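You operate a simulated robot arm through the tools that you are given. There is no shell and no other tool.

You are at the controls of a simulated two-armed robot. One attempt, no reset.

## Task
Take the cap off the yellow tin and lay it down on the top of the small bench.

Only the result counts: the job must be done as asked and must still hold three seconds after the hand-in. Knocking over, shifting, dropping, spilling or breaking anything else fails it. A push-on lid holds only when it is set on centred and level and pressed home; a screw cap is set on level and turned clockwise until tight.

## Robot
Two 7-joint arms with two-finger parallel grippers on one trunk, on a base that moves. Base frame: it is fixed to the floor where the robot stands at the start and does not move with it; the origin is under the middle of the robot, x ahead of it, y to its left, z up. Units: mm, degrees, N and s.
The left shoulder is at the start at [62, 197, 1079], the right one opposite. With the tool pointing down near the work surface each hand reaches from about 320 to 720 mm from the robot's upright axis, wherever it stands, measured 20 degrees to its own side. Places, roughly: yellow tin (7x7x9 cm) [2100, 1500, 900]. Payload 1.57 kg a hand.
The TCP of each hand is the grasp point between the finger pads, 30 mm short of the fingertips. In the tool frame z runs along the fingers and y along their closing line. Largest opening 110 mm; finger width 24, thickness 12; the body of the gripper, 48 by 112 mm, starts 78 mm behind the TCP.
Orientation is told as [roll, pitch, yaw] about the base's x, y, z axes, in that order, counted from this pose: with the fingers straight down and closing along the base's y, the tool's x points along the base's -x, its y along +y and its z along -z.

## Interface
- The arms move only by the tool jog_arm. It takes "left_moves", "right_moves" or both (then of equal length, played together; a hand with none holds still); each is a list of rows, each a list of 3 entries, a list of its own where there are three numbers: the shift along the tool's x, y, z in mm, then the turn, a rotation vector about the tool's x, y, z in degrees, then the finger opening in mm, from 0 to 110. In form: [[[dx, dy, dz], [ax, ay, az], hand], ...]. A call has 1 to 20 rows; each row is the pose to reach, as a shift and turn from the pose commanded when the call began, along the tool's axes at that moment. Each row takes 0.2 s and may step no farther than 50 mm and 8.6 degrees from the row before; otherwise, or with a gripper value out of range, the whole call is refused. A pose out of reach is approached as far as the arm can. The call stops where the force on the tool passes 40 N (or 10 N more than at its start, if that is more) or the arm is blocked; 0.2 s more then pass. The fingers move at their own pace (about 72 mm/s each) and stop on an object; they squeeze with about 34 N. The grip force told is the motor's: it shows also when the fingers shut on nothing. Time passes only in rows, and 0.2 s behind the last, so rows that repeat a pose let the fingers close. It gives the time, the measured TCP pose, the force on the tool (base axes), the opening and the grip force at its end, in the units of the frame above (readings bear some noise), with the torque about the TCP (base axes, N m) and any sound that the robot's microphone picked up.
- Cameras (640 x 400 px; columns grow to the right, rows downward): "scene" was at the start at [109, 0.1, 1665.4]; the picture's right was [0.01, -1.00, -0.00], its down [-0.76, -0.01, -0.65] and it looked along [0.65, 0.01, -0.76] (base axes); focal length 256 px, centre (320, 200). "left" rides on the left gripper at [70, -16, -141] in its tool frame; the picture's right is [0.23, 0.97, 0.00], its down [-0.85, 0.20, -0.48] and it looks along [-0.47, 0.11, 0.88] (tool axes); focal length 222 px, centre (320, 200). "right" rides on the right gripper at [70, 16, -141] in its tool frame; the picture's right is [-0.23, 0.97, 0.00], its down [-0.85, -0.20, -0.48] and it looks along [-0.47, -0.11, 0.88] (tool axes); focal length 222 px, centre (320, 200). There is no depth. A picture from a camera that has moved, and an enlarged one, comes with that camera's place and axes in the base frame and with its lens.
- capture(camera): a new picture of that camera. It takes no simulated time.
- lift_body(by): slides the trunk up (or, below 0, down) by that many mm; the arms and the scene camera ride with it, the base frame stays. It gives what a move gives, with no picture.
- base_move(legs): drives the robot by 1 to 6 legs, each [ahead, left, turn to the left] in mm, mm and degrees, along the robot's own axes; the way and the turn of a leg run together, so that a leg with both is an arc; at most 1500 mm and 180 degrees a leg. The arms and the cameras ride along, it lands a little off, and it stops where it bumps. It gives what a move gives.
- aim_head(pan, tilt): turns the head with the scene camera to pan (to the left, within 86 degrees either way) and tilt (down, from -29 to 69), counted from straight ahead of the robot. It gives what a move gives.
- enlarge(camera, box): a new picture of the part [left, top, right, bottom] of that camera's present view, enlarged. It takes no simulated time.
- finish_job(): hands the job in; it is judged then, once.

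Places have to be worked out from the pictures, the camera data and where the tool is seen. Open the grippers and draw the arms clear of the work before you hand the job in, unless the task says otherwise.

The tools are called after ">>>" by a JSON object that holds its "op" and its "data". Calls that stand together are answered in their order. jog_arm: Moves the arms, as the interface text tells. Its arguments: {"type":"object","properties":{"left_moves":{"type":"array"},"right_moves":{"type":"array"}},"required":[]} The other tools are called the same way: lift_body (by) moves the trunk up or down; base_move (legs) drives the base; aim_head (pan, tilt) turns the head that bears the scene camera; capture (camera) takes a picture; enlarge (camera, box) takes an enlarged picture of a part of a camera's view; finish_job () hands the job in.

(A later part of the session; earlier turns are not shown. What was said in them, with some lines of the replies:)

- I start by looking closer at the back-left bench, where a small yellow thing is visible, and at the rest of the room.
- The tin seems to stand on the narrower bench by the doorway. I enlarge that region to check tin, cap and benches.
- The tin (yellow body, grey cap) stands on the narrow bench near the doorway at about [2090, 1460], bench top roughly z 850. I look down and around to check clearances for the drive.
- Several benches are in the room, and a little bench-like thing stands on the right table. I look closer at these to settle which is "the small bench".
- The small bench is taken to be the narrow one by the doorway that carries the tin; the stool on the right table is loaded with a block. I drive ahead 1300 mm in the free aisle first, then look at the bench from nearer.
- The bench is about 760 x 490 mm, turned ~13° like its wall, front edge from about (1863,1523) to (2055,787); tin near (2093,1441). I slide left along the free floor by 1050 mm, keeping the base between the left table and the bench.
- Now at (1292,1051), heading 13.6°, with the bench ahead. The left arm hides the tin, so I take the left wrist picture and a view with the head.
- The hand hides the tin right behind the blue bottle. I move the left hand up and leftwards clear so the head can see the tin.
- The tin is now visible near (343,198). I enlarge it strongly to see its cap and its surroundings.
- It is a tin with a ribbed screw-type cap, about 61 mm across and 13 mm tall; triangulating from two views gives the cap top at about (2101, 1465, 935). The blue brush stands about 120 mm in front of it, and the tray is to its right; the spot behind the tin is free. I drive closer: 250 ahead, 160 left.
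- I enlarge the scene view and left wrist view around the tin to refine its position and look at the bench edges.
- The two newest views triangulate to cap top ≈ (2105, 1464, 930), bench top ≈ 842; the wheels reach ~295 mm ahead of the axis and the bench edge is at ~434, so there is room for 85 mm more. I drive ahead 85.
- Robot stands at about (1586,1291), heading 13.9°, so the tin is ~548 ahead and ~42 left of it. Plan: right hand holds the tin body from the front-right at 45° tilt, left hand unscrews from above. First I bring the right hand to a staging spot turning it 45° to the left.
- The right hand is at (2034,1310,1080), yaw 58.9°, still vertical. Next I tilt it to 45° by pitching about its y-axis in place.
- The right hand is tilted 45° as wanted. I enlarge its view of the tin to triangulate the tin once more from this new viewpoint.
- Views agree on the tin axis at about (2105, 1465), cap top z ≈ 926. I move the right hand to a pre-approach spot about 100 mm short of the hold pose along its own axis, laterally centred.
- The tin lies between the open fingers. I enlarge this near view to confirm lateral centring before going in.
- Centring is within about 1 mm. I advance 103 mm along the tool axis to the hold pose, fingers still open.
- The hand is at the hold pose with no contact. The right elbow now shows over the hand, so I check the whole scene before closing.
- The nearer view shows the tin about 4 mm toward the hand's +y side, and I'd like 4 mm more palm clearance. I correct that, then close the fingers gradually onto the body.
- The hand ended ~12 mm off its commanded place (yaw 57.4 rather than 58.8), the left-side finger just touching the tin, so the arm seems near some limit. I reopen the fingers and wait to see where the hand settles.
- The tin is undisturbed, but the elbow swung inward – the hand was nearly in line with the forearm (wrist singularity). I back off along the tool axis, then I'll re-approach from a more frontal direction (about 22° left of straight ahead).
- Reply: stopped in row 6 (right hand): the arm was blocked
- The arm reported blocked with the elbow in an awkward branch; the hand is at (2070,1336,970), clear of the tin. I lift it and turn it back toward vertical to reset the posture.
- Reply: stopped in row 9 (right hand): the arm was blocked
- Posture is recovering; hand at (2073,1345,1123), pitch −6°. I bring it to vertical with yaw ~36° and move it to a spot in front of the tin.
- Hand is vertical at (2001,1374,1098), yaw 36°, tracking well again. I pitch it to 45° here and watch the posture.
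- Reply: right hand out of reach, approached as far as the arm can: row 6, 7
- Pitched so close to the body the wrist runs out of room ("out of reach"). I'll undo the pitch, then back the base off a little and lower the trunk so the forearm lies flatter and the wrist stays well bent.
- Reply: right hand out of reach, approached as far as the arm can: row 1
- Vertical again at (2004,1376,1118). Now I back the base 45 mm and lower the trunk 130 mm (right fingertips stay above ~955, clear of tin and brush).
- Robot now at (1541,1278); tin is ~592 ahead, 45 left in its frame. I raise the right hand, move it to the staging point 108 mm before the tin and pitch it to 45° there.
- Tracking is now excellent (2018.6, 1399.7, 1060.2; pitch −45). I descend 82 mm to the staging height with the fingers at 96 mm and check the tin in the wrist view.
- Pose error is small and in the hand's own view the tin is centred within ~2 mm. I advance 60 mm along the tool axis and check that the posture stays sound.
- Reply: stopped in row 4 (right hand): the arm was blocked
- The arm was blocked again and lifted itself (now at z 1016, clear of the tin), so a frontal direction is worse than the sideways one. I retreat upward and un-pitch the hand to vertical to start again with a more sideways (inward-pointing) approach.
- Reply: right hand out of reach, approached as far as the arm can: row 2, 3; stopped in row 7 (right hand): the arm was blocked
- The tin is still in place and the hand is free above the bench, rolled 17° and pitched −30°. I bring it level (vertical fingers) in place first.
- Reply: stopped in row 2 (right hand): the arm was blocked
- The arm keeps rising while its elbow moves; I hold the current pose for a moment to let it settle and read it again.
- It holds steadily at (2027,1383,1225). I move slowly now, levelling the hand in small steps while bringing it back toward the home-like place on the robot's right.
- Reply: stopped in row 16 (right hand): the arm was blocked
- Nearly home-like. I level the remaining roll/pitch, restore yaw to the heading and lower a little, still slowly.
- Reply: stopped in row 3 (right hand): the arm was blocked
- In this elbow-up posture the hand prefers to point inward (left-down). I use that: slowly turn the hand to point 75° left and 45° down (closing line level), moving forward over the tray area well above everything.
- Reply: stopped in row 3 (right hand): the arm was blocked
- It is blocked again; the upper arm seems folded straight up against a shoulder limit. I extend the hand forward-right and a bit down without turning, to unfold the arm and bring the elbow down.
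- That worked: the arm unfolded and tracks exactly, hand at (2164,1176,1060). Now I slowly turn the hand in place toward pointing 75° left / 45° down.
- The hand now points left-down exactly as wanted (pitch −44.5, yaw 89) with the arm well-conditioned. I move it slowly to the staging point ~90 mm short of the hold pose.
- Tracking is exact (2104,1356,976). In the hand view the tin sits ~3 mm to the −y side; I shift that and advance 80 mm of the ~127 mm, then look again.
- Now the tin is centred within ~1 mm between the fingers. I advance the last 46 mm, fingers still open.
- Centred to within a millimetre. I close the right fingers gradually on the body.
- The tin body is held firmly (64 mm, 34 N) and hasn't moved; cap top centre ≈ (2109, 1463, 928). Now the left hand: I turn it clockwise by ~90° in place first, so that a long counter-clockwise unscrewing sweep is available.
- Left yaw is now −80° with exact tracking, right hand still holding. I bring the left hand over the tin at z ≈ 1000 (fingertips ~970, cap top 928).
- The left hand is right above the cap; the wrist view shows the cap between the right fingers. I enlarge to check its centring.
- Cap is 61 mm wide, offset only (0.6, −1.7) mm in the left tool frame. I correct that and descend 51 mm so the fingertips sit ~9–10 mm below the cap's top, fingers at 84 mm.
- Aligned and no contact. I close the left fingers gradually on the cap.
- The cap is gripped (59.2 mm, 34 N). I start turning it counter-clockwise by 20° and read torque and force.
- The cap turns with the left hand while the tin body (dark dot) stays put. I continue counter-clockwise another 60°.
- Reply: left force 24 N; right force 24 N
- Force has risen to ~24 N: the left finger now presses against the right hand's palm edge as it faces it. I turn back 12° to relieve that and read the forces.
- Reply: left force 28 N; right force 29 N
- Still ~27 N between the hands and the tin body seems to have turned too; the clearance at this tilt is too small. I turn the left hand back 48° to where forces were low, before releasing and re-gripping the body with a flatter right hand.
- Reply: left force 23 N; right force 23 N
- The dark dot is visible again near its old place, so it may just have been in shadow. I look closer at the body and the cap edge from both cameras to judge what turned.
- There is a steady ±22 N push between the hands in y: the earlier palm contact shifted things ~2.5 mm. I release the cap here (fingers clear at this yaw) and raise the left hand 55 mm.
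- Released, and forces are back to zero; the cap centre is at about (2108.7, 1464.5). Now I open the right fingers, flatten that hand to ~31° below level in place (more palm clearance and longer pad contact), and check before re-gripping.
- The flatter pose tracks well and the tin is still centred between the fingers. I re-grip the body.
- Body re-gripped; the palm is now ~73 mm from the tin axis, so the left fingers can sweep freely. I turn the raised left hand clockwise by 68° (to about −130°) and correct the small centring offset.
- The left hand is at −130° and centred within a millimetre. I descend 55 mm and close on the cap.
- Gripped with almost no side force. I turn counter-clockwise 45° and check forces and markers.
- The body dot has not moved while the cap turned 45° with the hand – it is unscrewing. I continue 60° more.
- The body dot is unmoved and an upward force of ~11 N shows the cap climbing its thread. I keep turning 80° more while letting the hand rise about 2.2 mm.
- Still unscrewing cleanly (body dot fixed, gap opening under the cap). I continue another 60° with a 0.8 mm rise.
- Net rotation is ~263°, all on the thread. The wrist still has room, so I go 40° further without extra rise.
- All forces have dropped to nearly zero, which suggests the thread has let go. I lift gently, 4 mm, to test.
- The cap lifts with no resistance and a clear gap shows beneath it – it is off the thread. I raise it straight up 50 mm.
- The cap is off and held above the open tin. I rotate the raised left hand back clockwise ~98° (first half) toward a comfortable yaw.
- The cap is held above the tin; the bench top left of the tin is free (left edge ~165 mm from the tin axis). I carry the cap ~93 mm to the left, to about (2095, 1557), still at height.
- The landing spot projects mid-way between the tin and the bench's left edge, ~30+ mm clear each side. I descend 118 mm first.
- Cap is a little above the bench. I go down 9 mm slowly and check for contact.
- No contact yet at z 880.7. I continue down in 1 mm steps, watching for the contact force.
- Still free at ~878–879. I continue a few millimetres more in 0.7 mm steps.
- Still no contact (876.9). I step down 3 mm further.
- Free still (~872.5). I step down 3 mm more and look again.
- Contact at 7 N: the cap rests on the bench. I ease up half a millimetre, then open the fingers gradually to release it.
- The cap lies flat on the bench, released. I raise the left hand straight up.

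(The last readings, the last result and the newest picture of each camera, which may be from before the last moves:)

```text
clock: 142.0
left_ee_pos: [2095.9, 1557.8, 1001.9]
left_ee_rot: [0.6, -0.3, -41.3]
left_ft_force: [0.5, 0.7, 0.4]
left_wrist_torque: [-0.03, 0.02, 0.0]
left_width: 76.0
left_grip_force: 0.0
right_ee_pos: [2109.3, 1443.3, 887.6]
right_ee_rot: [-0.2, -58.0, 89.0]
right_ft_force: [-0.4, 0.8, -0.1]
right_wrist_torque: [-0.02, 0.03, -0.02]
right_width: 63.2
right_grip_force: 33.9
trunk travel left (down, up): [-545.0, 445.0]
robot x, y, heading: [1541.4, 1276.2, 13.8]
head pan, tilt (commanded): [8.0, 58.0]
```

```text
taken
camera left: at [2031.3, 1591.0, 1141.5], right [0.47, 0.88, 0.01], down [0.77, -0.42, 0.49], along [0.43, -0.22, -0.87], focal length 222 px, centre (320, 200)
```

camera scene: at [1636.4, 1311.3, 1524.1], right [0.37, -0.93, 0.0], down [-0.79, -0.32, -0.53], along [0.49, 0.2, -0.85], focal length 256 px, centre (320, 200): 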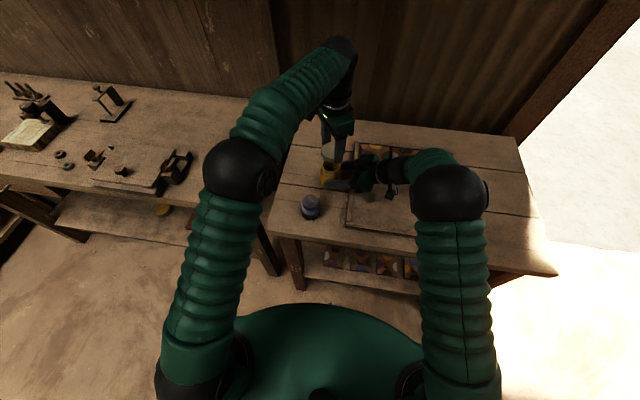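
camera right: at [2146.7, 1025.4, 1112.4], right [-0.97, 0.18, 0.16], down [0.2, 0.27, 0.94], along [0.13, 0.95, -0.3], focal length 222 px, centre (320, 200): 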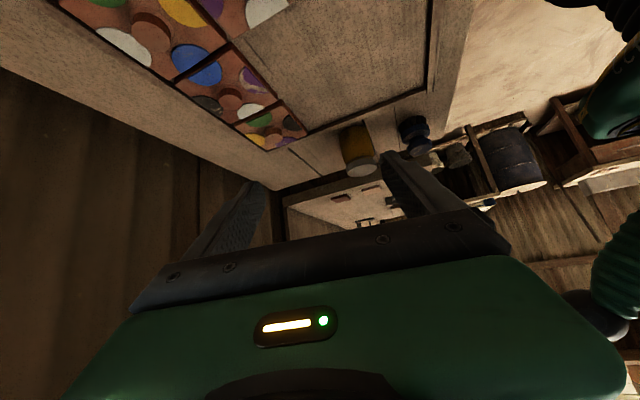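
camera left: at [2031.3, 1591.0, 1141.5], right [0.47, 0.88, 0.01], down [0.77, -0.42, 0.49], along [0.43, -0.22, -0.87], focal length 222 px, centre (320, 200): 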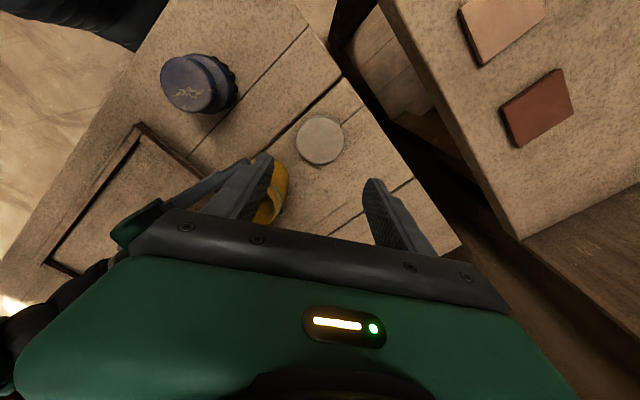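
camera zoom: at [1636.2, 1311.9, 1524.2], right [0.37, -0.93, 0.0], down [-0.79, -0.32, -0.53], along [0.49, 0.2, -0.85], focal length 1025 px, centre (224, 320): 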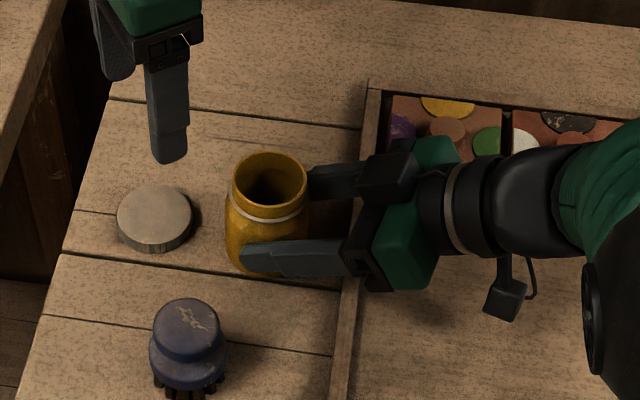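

The cap lies flat and stable on the bench top. Now I open the right hand gently to let go of the tin.

>>> {"op": "jog_arm", "data": {"right_moves": [[[0, 0, 0], [0, 0, 0], 66], [[0, 0, 0], [0, 0, 0], 70], [[0, 0, 0], [0, 0, 0], 76], [[0, 0, 0], [0, 0, 0], 84], [[0, 0, 0], [0, 0, 0], 94], [[0, 0, 0], [0, 0, 0], 96], [[0, 0, 0], [0, 0, 0], 96]]}}

>>> {"op": "enlarge", "data": {"camera": "scene", "box": [264, 120, 424, 220]}}

>>> {"op": "enlarge", "data": {"camera": "right", "box": [160, 60, 480, 260]}}

```text
clock: 143.6
left_ee_pos: [2095.7, 1558.6, 1001.5]
left_ee_rot: [0.6, -0.3, -41.4]
left_ft_force: [0.0, 0.6, 0.6]
left_wrist_torque: [-0.01, 0.02, 0.0]
left_width: 76.2
left_grip_force: 0.0
right_ee_pos: [2108.8, 1443.1, 885.8]
right_ee_rot: [-0.2, -57.9, 89.0]
right_ft_force: [-0.7, -0.3, -0.8]
right_wrist_torque: [-0.03, 0.02, -0.01]
right_width: 96.2
right_grip_force: 0.0
trunk travel left (down, up): [-545.0, 445.0]
robot x, y, heading: [1542.7, 1280.1, 14.0]
head pan, tilt (commanded): [8.0, 58.0]
```

```text
4.00 times, centred on (344, 170) of scene
camera zoom: at [1636.3, 1311.9, 1524.1], right [0.37, -0.93, 0.0], down [-0.79, -0.32, -0.53], along [0.49, 0.2, -0.85], focal length 1025 px, centre (224, 320)
```

zoom: 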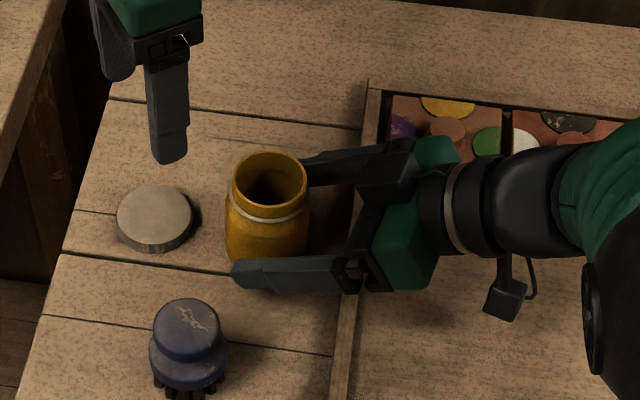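

```text
2.00 times, centred on (320, 160) of right
camera zoom: at [2089.7, 1287.1, 902.1], right [-0.97, 0.14, 0.19], down [0.2, 0.04, 0.98], along [0.13, 0.99, -0.07], focal length 444 px, centre (320, 280)
```

zoom: 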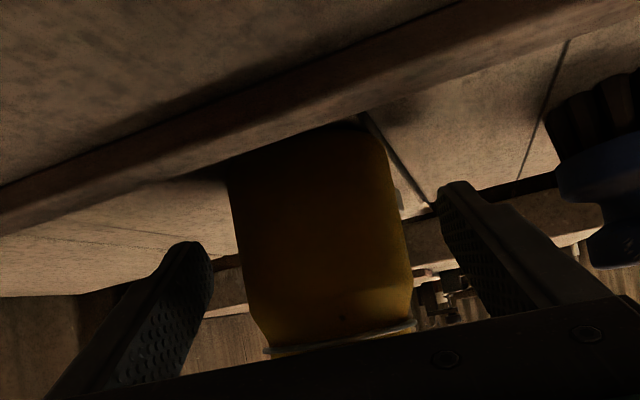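

The tin stands free and upright. I withdraw the right hand straight back along its own axis.

>>> {"op": "jog_arm", "data": {"right_moves": [[[0, 0, -10], [0, 0, 0], 96], [[0, 0, -20], [0, 0, 0], 96], [[0, 0, -32], [0, 0, 0], 96], [[0, 0, -44], [0, 0, 0], 96], [[0, 0, -56], [0, 0, 0], 96], [[0, 0, -68], [0, 0, 0], 96], [[0, 0, -80], [0, 0, 0], 96], [[0, 0, -92], [0, 0, 0], 96], [[0, 0, -104], [0, 0, 0], 96], [[0, 0, -116], [0, 0, 0], 96], [[0, 0, -128], [0, 0, 0], 96], [[0, 0, -128], [0, 0, 0], 96]]}}

>>> {"op": "capture", "data": {"camera": "scene"}}

```text
clock: 146.2
left_ee_pos: [2095.9, 1557.3, 1001.0]
left_ee_rot: [0.6, -0.3, -41.3]
left_ft_force: [-0.4, 0.3, 0.4]
left_wrist_torque: [0.01, 0.01, -0.01]
left_width: 76.2
left_grip_force: 0.1
right_ee_pos: [2105.9, 1334.6, 954.5]
right_ee_rot: [-0.1, -58.0, 89.0]
right_ft_force: [-0.3, 0.5, 0.4]
right_wrist_torque: [-0.01, -0.02, -0.03]
right_width: 96.0
right_grip_force: 0.1
trunk travel left (down, up): [-545.0, 445.0]
robot x, y, heading: [1539.6, 1278.7, 13.7]
head pan, tilt (commanded): [8.0, 58.0]
```

```text
taken
camera scene: at [1636.4, 1311.4, 1524.1], right [0.37, -0.93, 0.0], down [-0.79, -0.32, -0.53], along [0.49, 0.2, -0.85], focal length 256 px, centre (320, 200)
```

scene: 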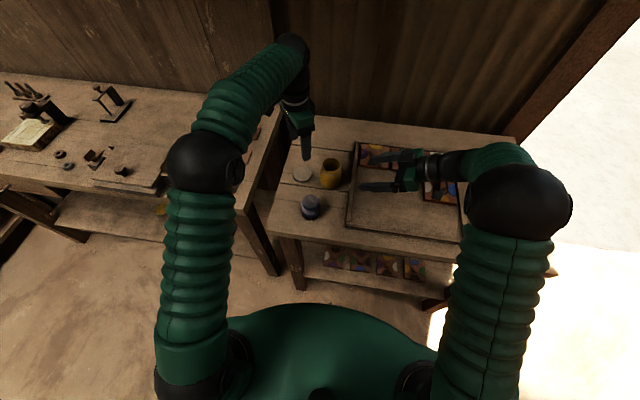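

Both hands are free. I raise them higher: right 100 mm straight up, left 60 mm up.

>>> {"op": "jog_arm", "data": {"left_moves": [[[0, 0, -6], [0, 0, 0], 76], [[0, 0, -12], [0, 0, 0], 76], [[0, 0, -18], [0, 0, 0], 76], [[0, 0, -24], [0, 0, 0], 76], [[0, 0, -30], [0, 0, 0], 76], [[0, 0, -36], [0, 0, 0], 76], [[0, 0, -42], [0, 0, 0], 76], [[0, 0, -48], [0, 0, 0], 76], [[0, 0, -54], [0, 0, 0], 76], [[0, 0, -60], [0, 0, 0], 76]], "right_moves": [[[-8.5, 0, -5.3], [0, 0, 0], 96], [[-17, 0, -10.6], [0, 0, 0], 96], [[-25.5, 0, -15.9], [0, 0, 0], 96], [[-34, 0, -21.2], [0, 0, 0], 96], [[-42.5, 0, -26.5], [0, 0, 0], 96], [[-51, 0, -31.8], [0, 0, 0], 96], [[-59.5, 0, -37.1], [0, 0, 0], 96], [[-68, 0, -42.4], [0, 0, 0], 96], [[-76.5, 0, -47.7], [0, 0, 0], 96], [[-85, 0, -53], [0, 0, 0], 96]]}}

>>> {"op": "capture", "data": {"camera": "scene"}}

```text
clock: 148.4
left_ee_pos: [2095.6, 1556.9, 1061.3]
left_ee_rot: [0.5, -0.3, -41.2]
left_ft_force: [-0.3, 0.5, -0.3]
left_wrist_torque: [-0.01, 0.02, 0.0]
left_width: 75.9
left_grip_force: 0.0
right_ee_pos: [2107.2, 1335.4, 1054.5]
right_ee_rot: [-0.1, -58.0, 88.9]
right_ft_force: [-0.3, 0.1, -0.1]
right_wrist_torque: [0.01, 0.0, 0.0]
right_width: 96.2
right_grip_force: 0.1
trunk travel left (down, up): [-545.0, 445.0]
robot x, y, heading: [1543.3, 1278.1, 13.9]
head pan, tilt (commanded): [8.0, 58.0]
```

```text
taken
camera scene: at [1635.8, 1311.2, 1524.2], right [0.37, -0.93, 0.0], down [-0.79, -0.32, -0.53], along [0.49, 0.2, -0.85], focal length 256 px, centre (320, 200)
```

scene: 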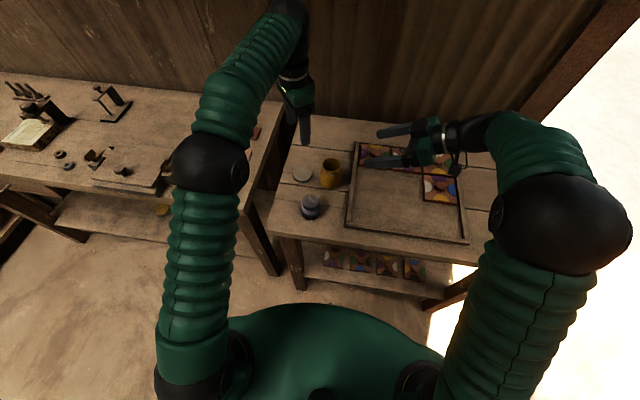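

All clear with both hands above z 1030. I back the base 200 mm away and take a last look at the cap, tin and neighbours.

>>> {"op": "base_move", "data": {"legs": [[-200, 0, 0]]}}

>>> {"op": "aim_head", "data": {"pan": 5, "tilt": 45}}

>>> {"op": "capture", "data": {"camera": "scene"}}

>>> {"op": "enlarge", "data": {"camera": "scene", "box": [270, 130, 430, 230]}}

```text
clock: 150.0
left_ee_pos: [1900.8, 1509.4, 1061.8]
left_ee_rot: [0.6, -0.3, -41.3]
left_ft_force: [-0.6, 0.7, 0.8]
left_wrist_torque: [-0.01, 0.01, 0.0]
left_width: 76.0
left_grip_force: 0.1
right_ee_pos: [1913.1, 1287.1, 1054.7]
right_ee_rot: [-0.1, -58.1, 89.0]
right_ft_force: [-1.1, 0.5, 0.6]
right_wrist_torque: [-0.02, 0.01, 0.0]
right_width: 96.1
right_grip_force: 0.1
trunk travel left (down, up): [-545.0, 445.0]
robot x, y, heading: [1344.5, 1228.1, 13.9]
head pan, tilt (commanded): [8.0, 58.0]
```

```text
clock: 150.7
left_ee_pos: [1900.0, 1508.6, 1063.1]
left_ee_rot: [0.9, -0.5, -41.3]
left_ft_force: [-0.3, 0.2, -0.3]
left_wrist_torque: [0.01, 0.02, 0.0]
left_width: 76.0
left_grip_force: 0.0
right_ee_pos: [1909.6, 1285.4, 1057.1]
right_ee_rot: [-0.6, -57.9, 89.1]
right_ft_force: [0.2, 0.4, 0.2]
right_wrist_torque: [0.01, 0.01, 0.01]
right_width: 95.8
right_grip_force: 0.0
trunk travel left (down, up): [-545.0, 445.0]
robot x, y, heading: [1348.2, 1229.9, 13.7]
head pan, tilt (commanded): [5.0, 45.0]
```

```text
taken
camera scene: at [1454.1, 1263.9, 1541.3], right [0.32, -0.95, 0.0], down [-0.67, -0.23, -0.71], along [0.67, 0.23, -0.71], focal length 256 px, centre (320, 200)
```

scene: 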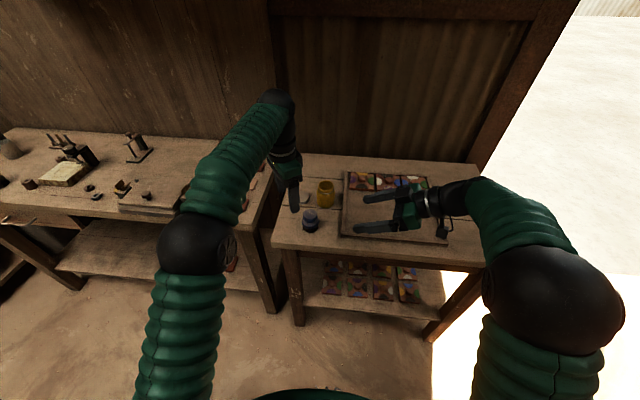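

```text
4.00 times, centred on (350, 180) of scene
camera zoom: at [1454.1, 1263.9, 1541.3], right [0.32, -0.95, 0.0], down [-0.67, -0.23, -0.71], along [0.67, 0.23, -0.71], focal length 1025 px, centre (200, 280)
```

zoom: 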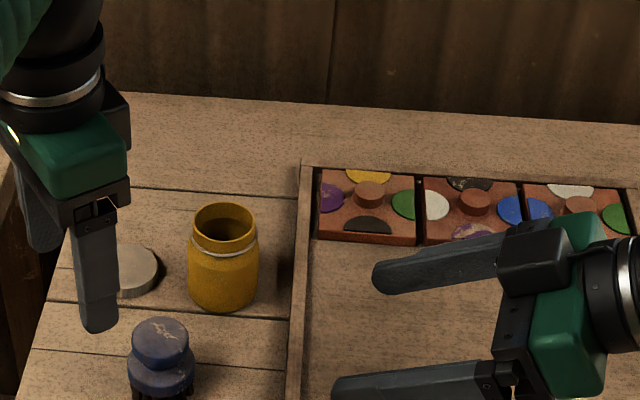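

The cap lies flat on the small bench's top, the open tin stands upright, the brush and tray are undisturbed, both grippers are open and clear. I hand the job in.

>>> {"op": "finish_job", "data": {}}

```text
The job is handed in.
```

The cap is off the yellow tin and lies flat on the small bench's top, between the tin and the bench's left edge. I handed the job in but got no verdict back.

- **Cap:** It was a screw cap. I unscrewed it about 300° counter-clockwise with the left hand while the right hand held the tin body. It then lifted off with no resistance.
- **Tin:** It stands open and upright. Early on, the two hands pressed against each other and the tin shifted by about 1–2 mm. I re-gripped the body at a flatter angle and finished without further contact.
- **Surroundings:** In the last pictures the blue brush, tray and tiles appear undisturbed. Both grippers are open, raised above everything on the bench, and the base is backed off about 200 mm.
- **Which bench:** I took "the small bench" to be the narrow one by the doorway that the tin stands on. A small stool on the right table could also fit that name, but its top was already full.
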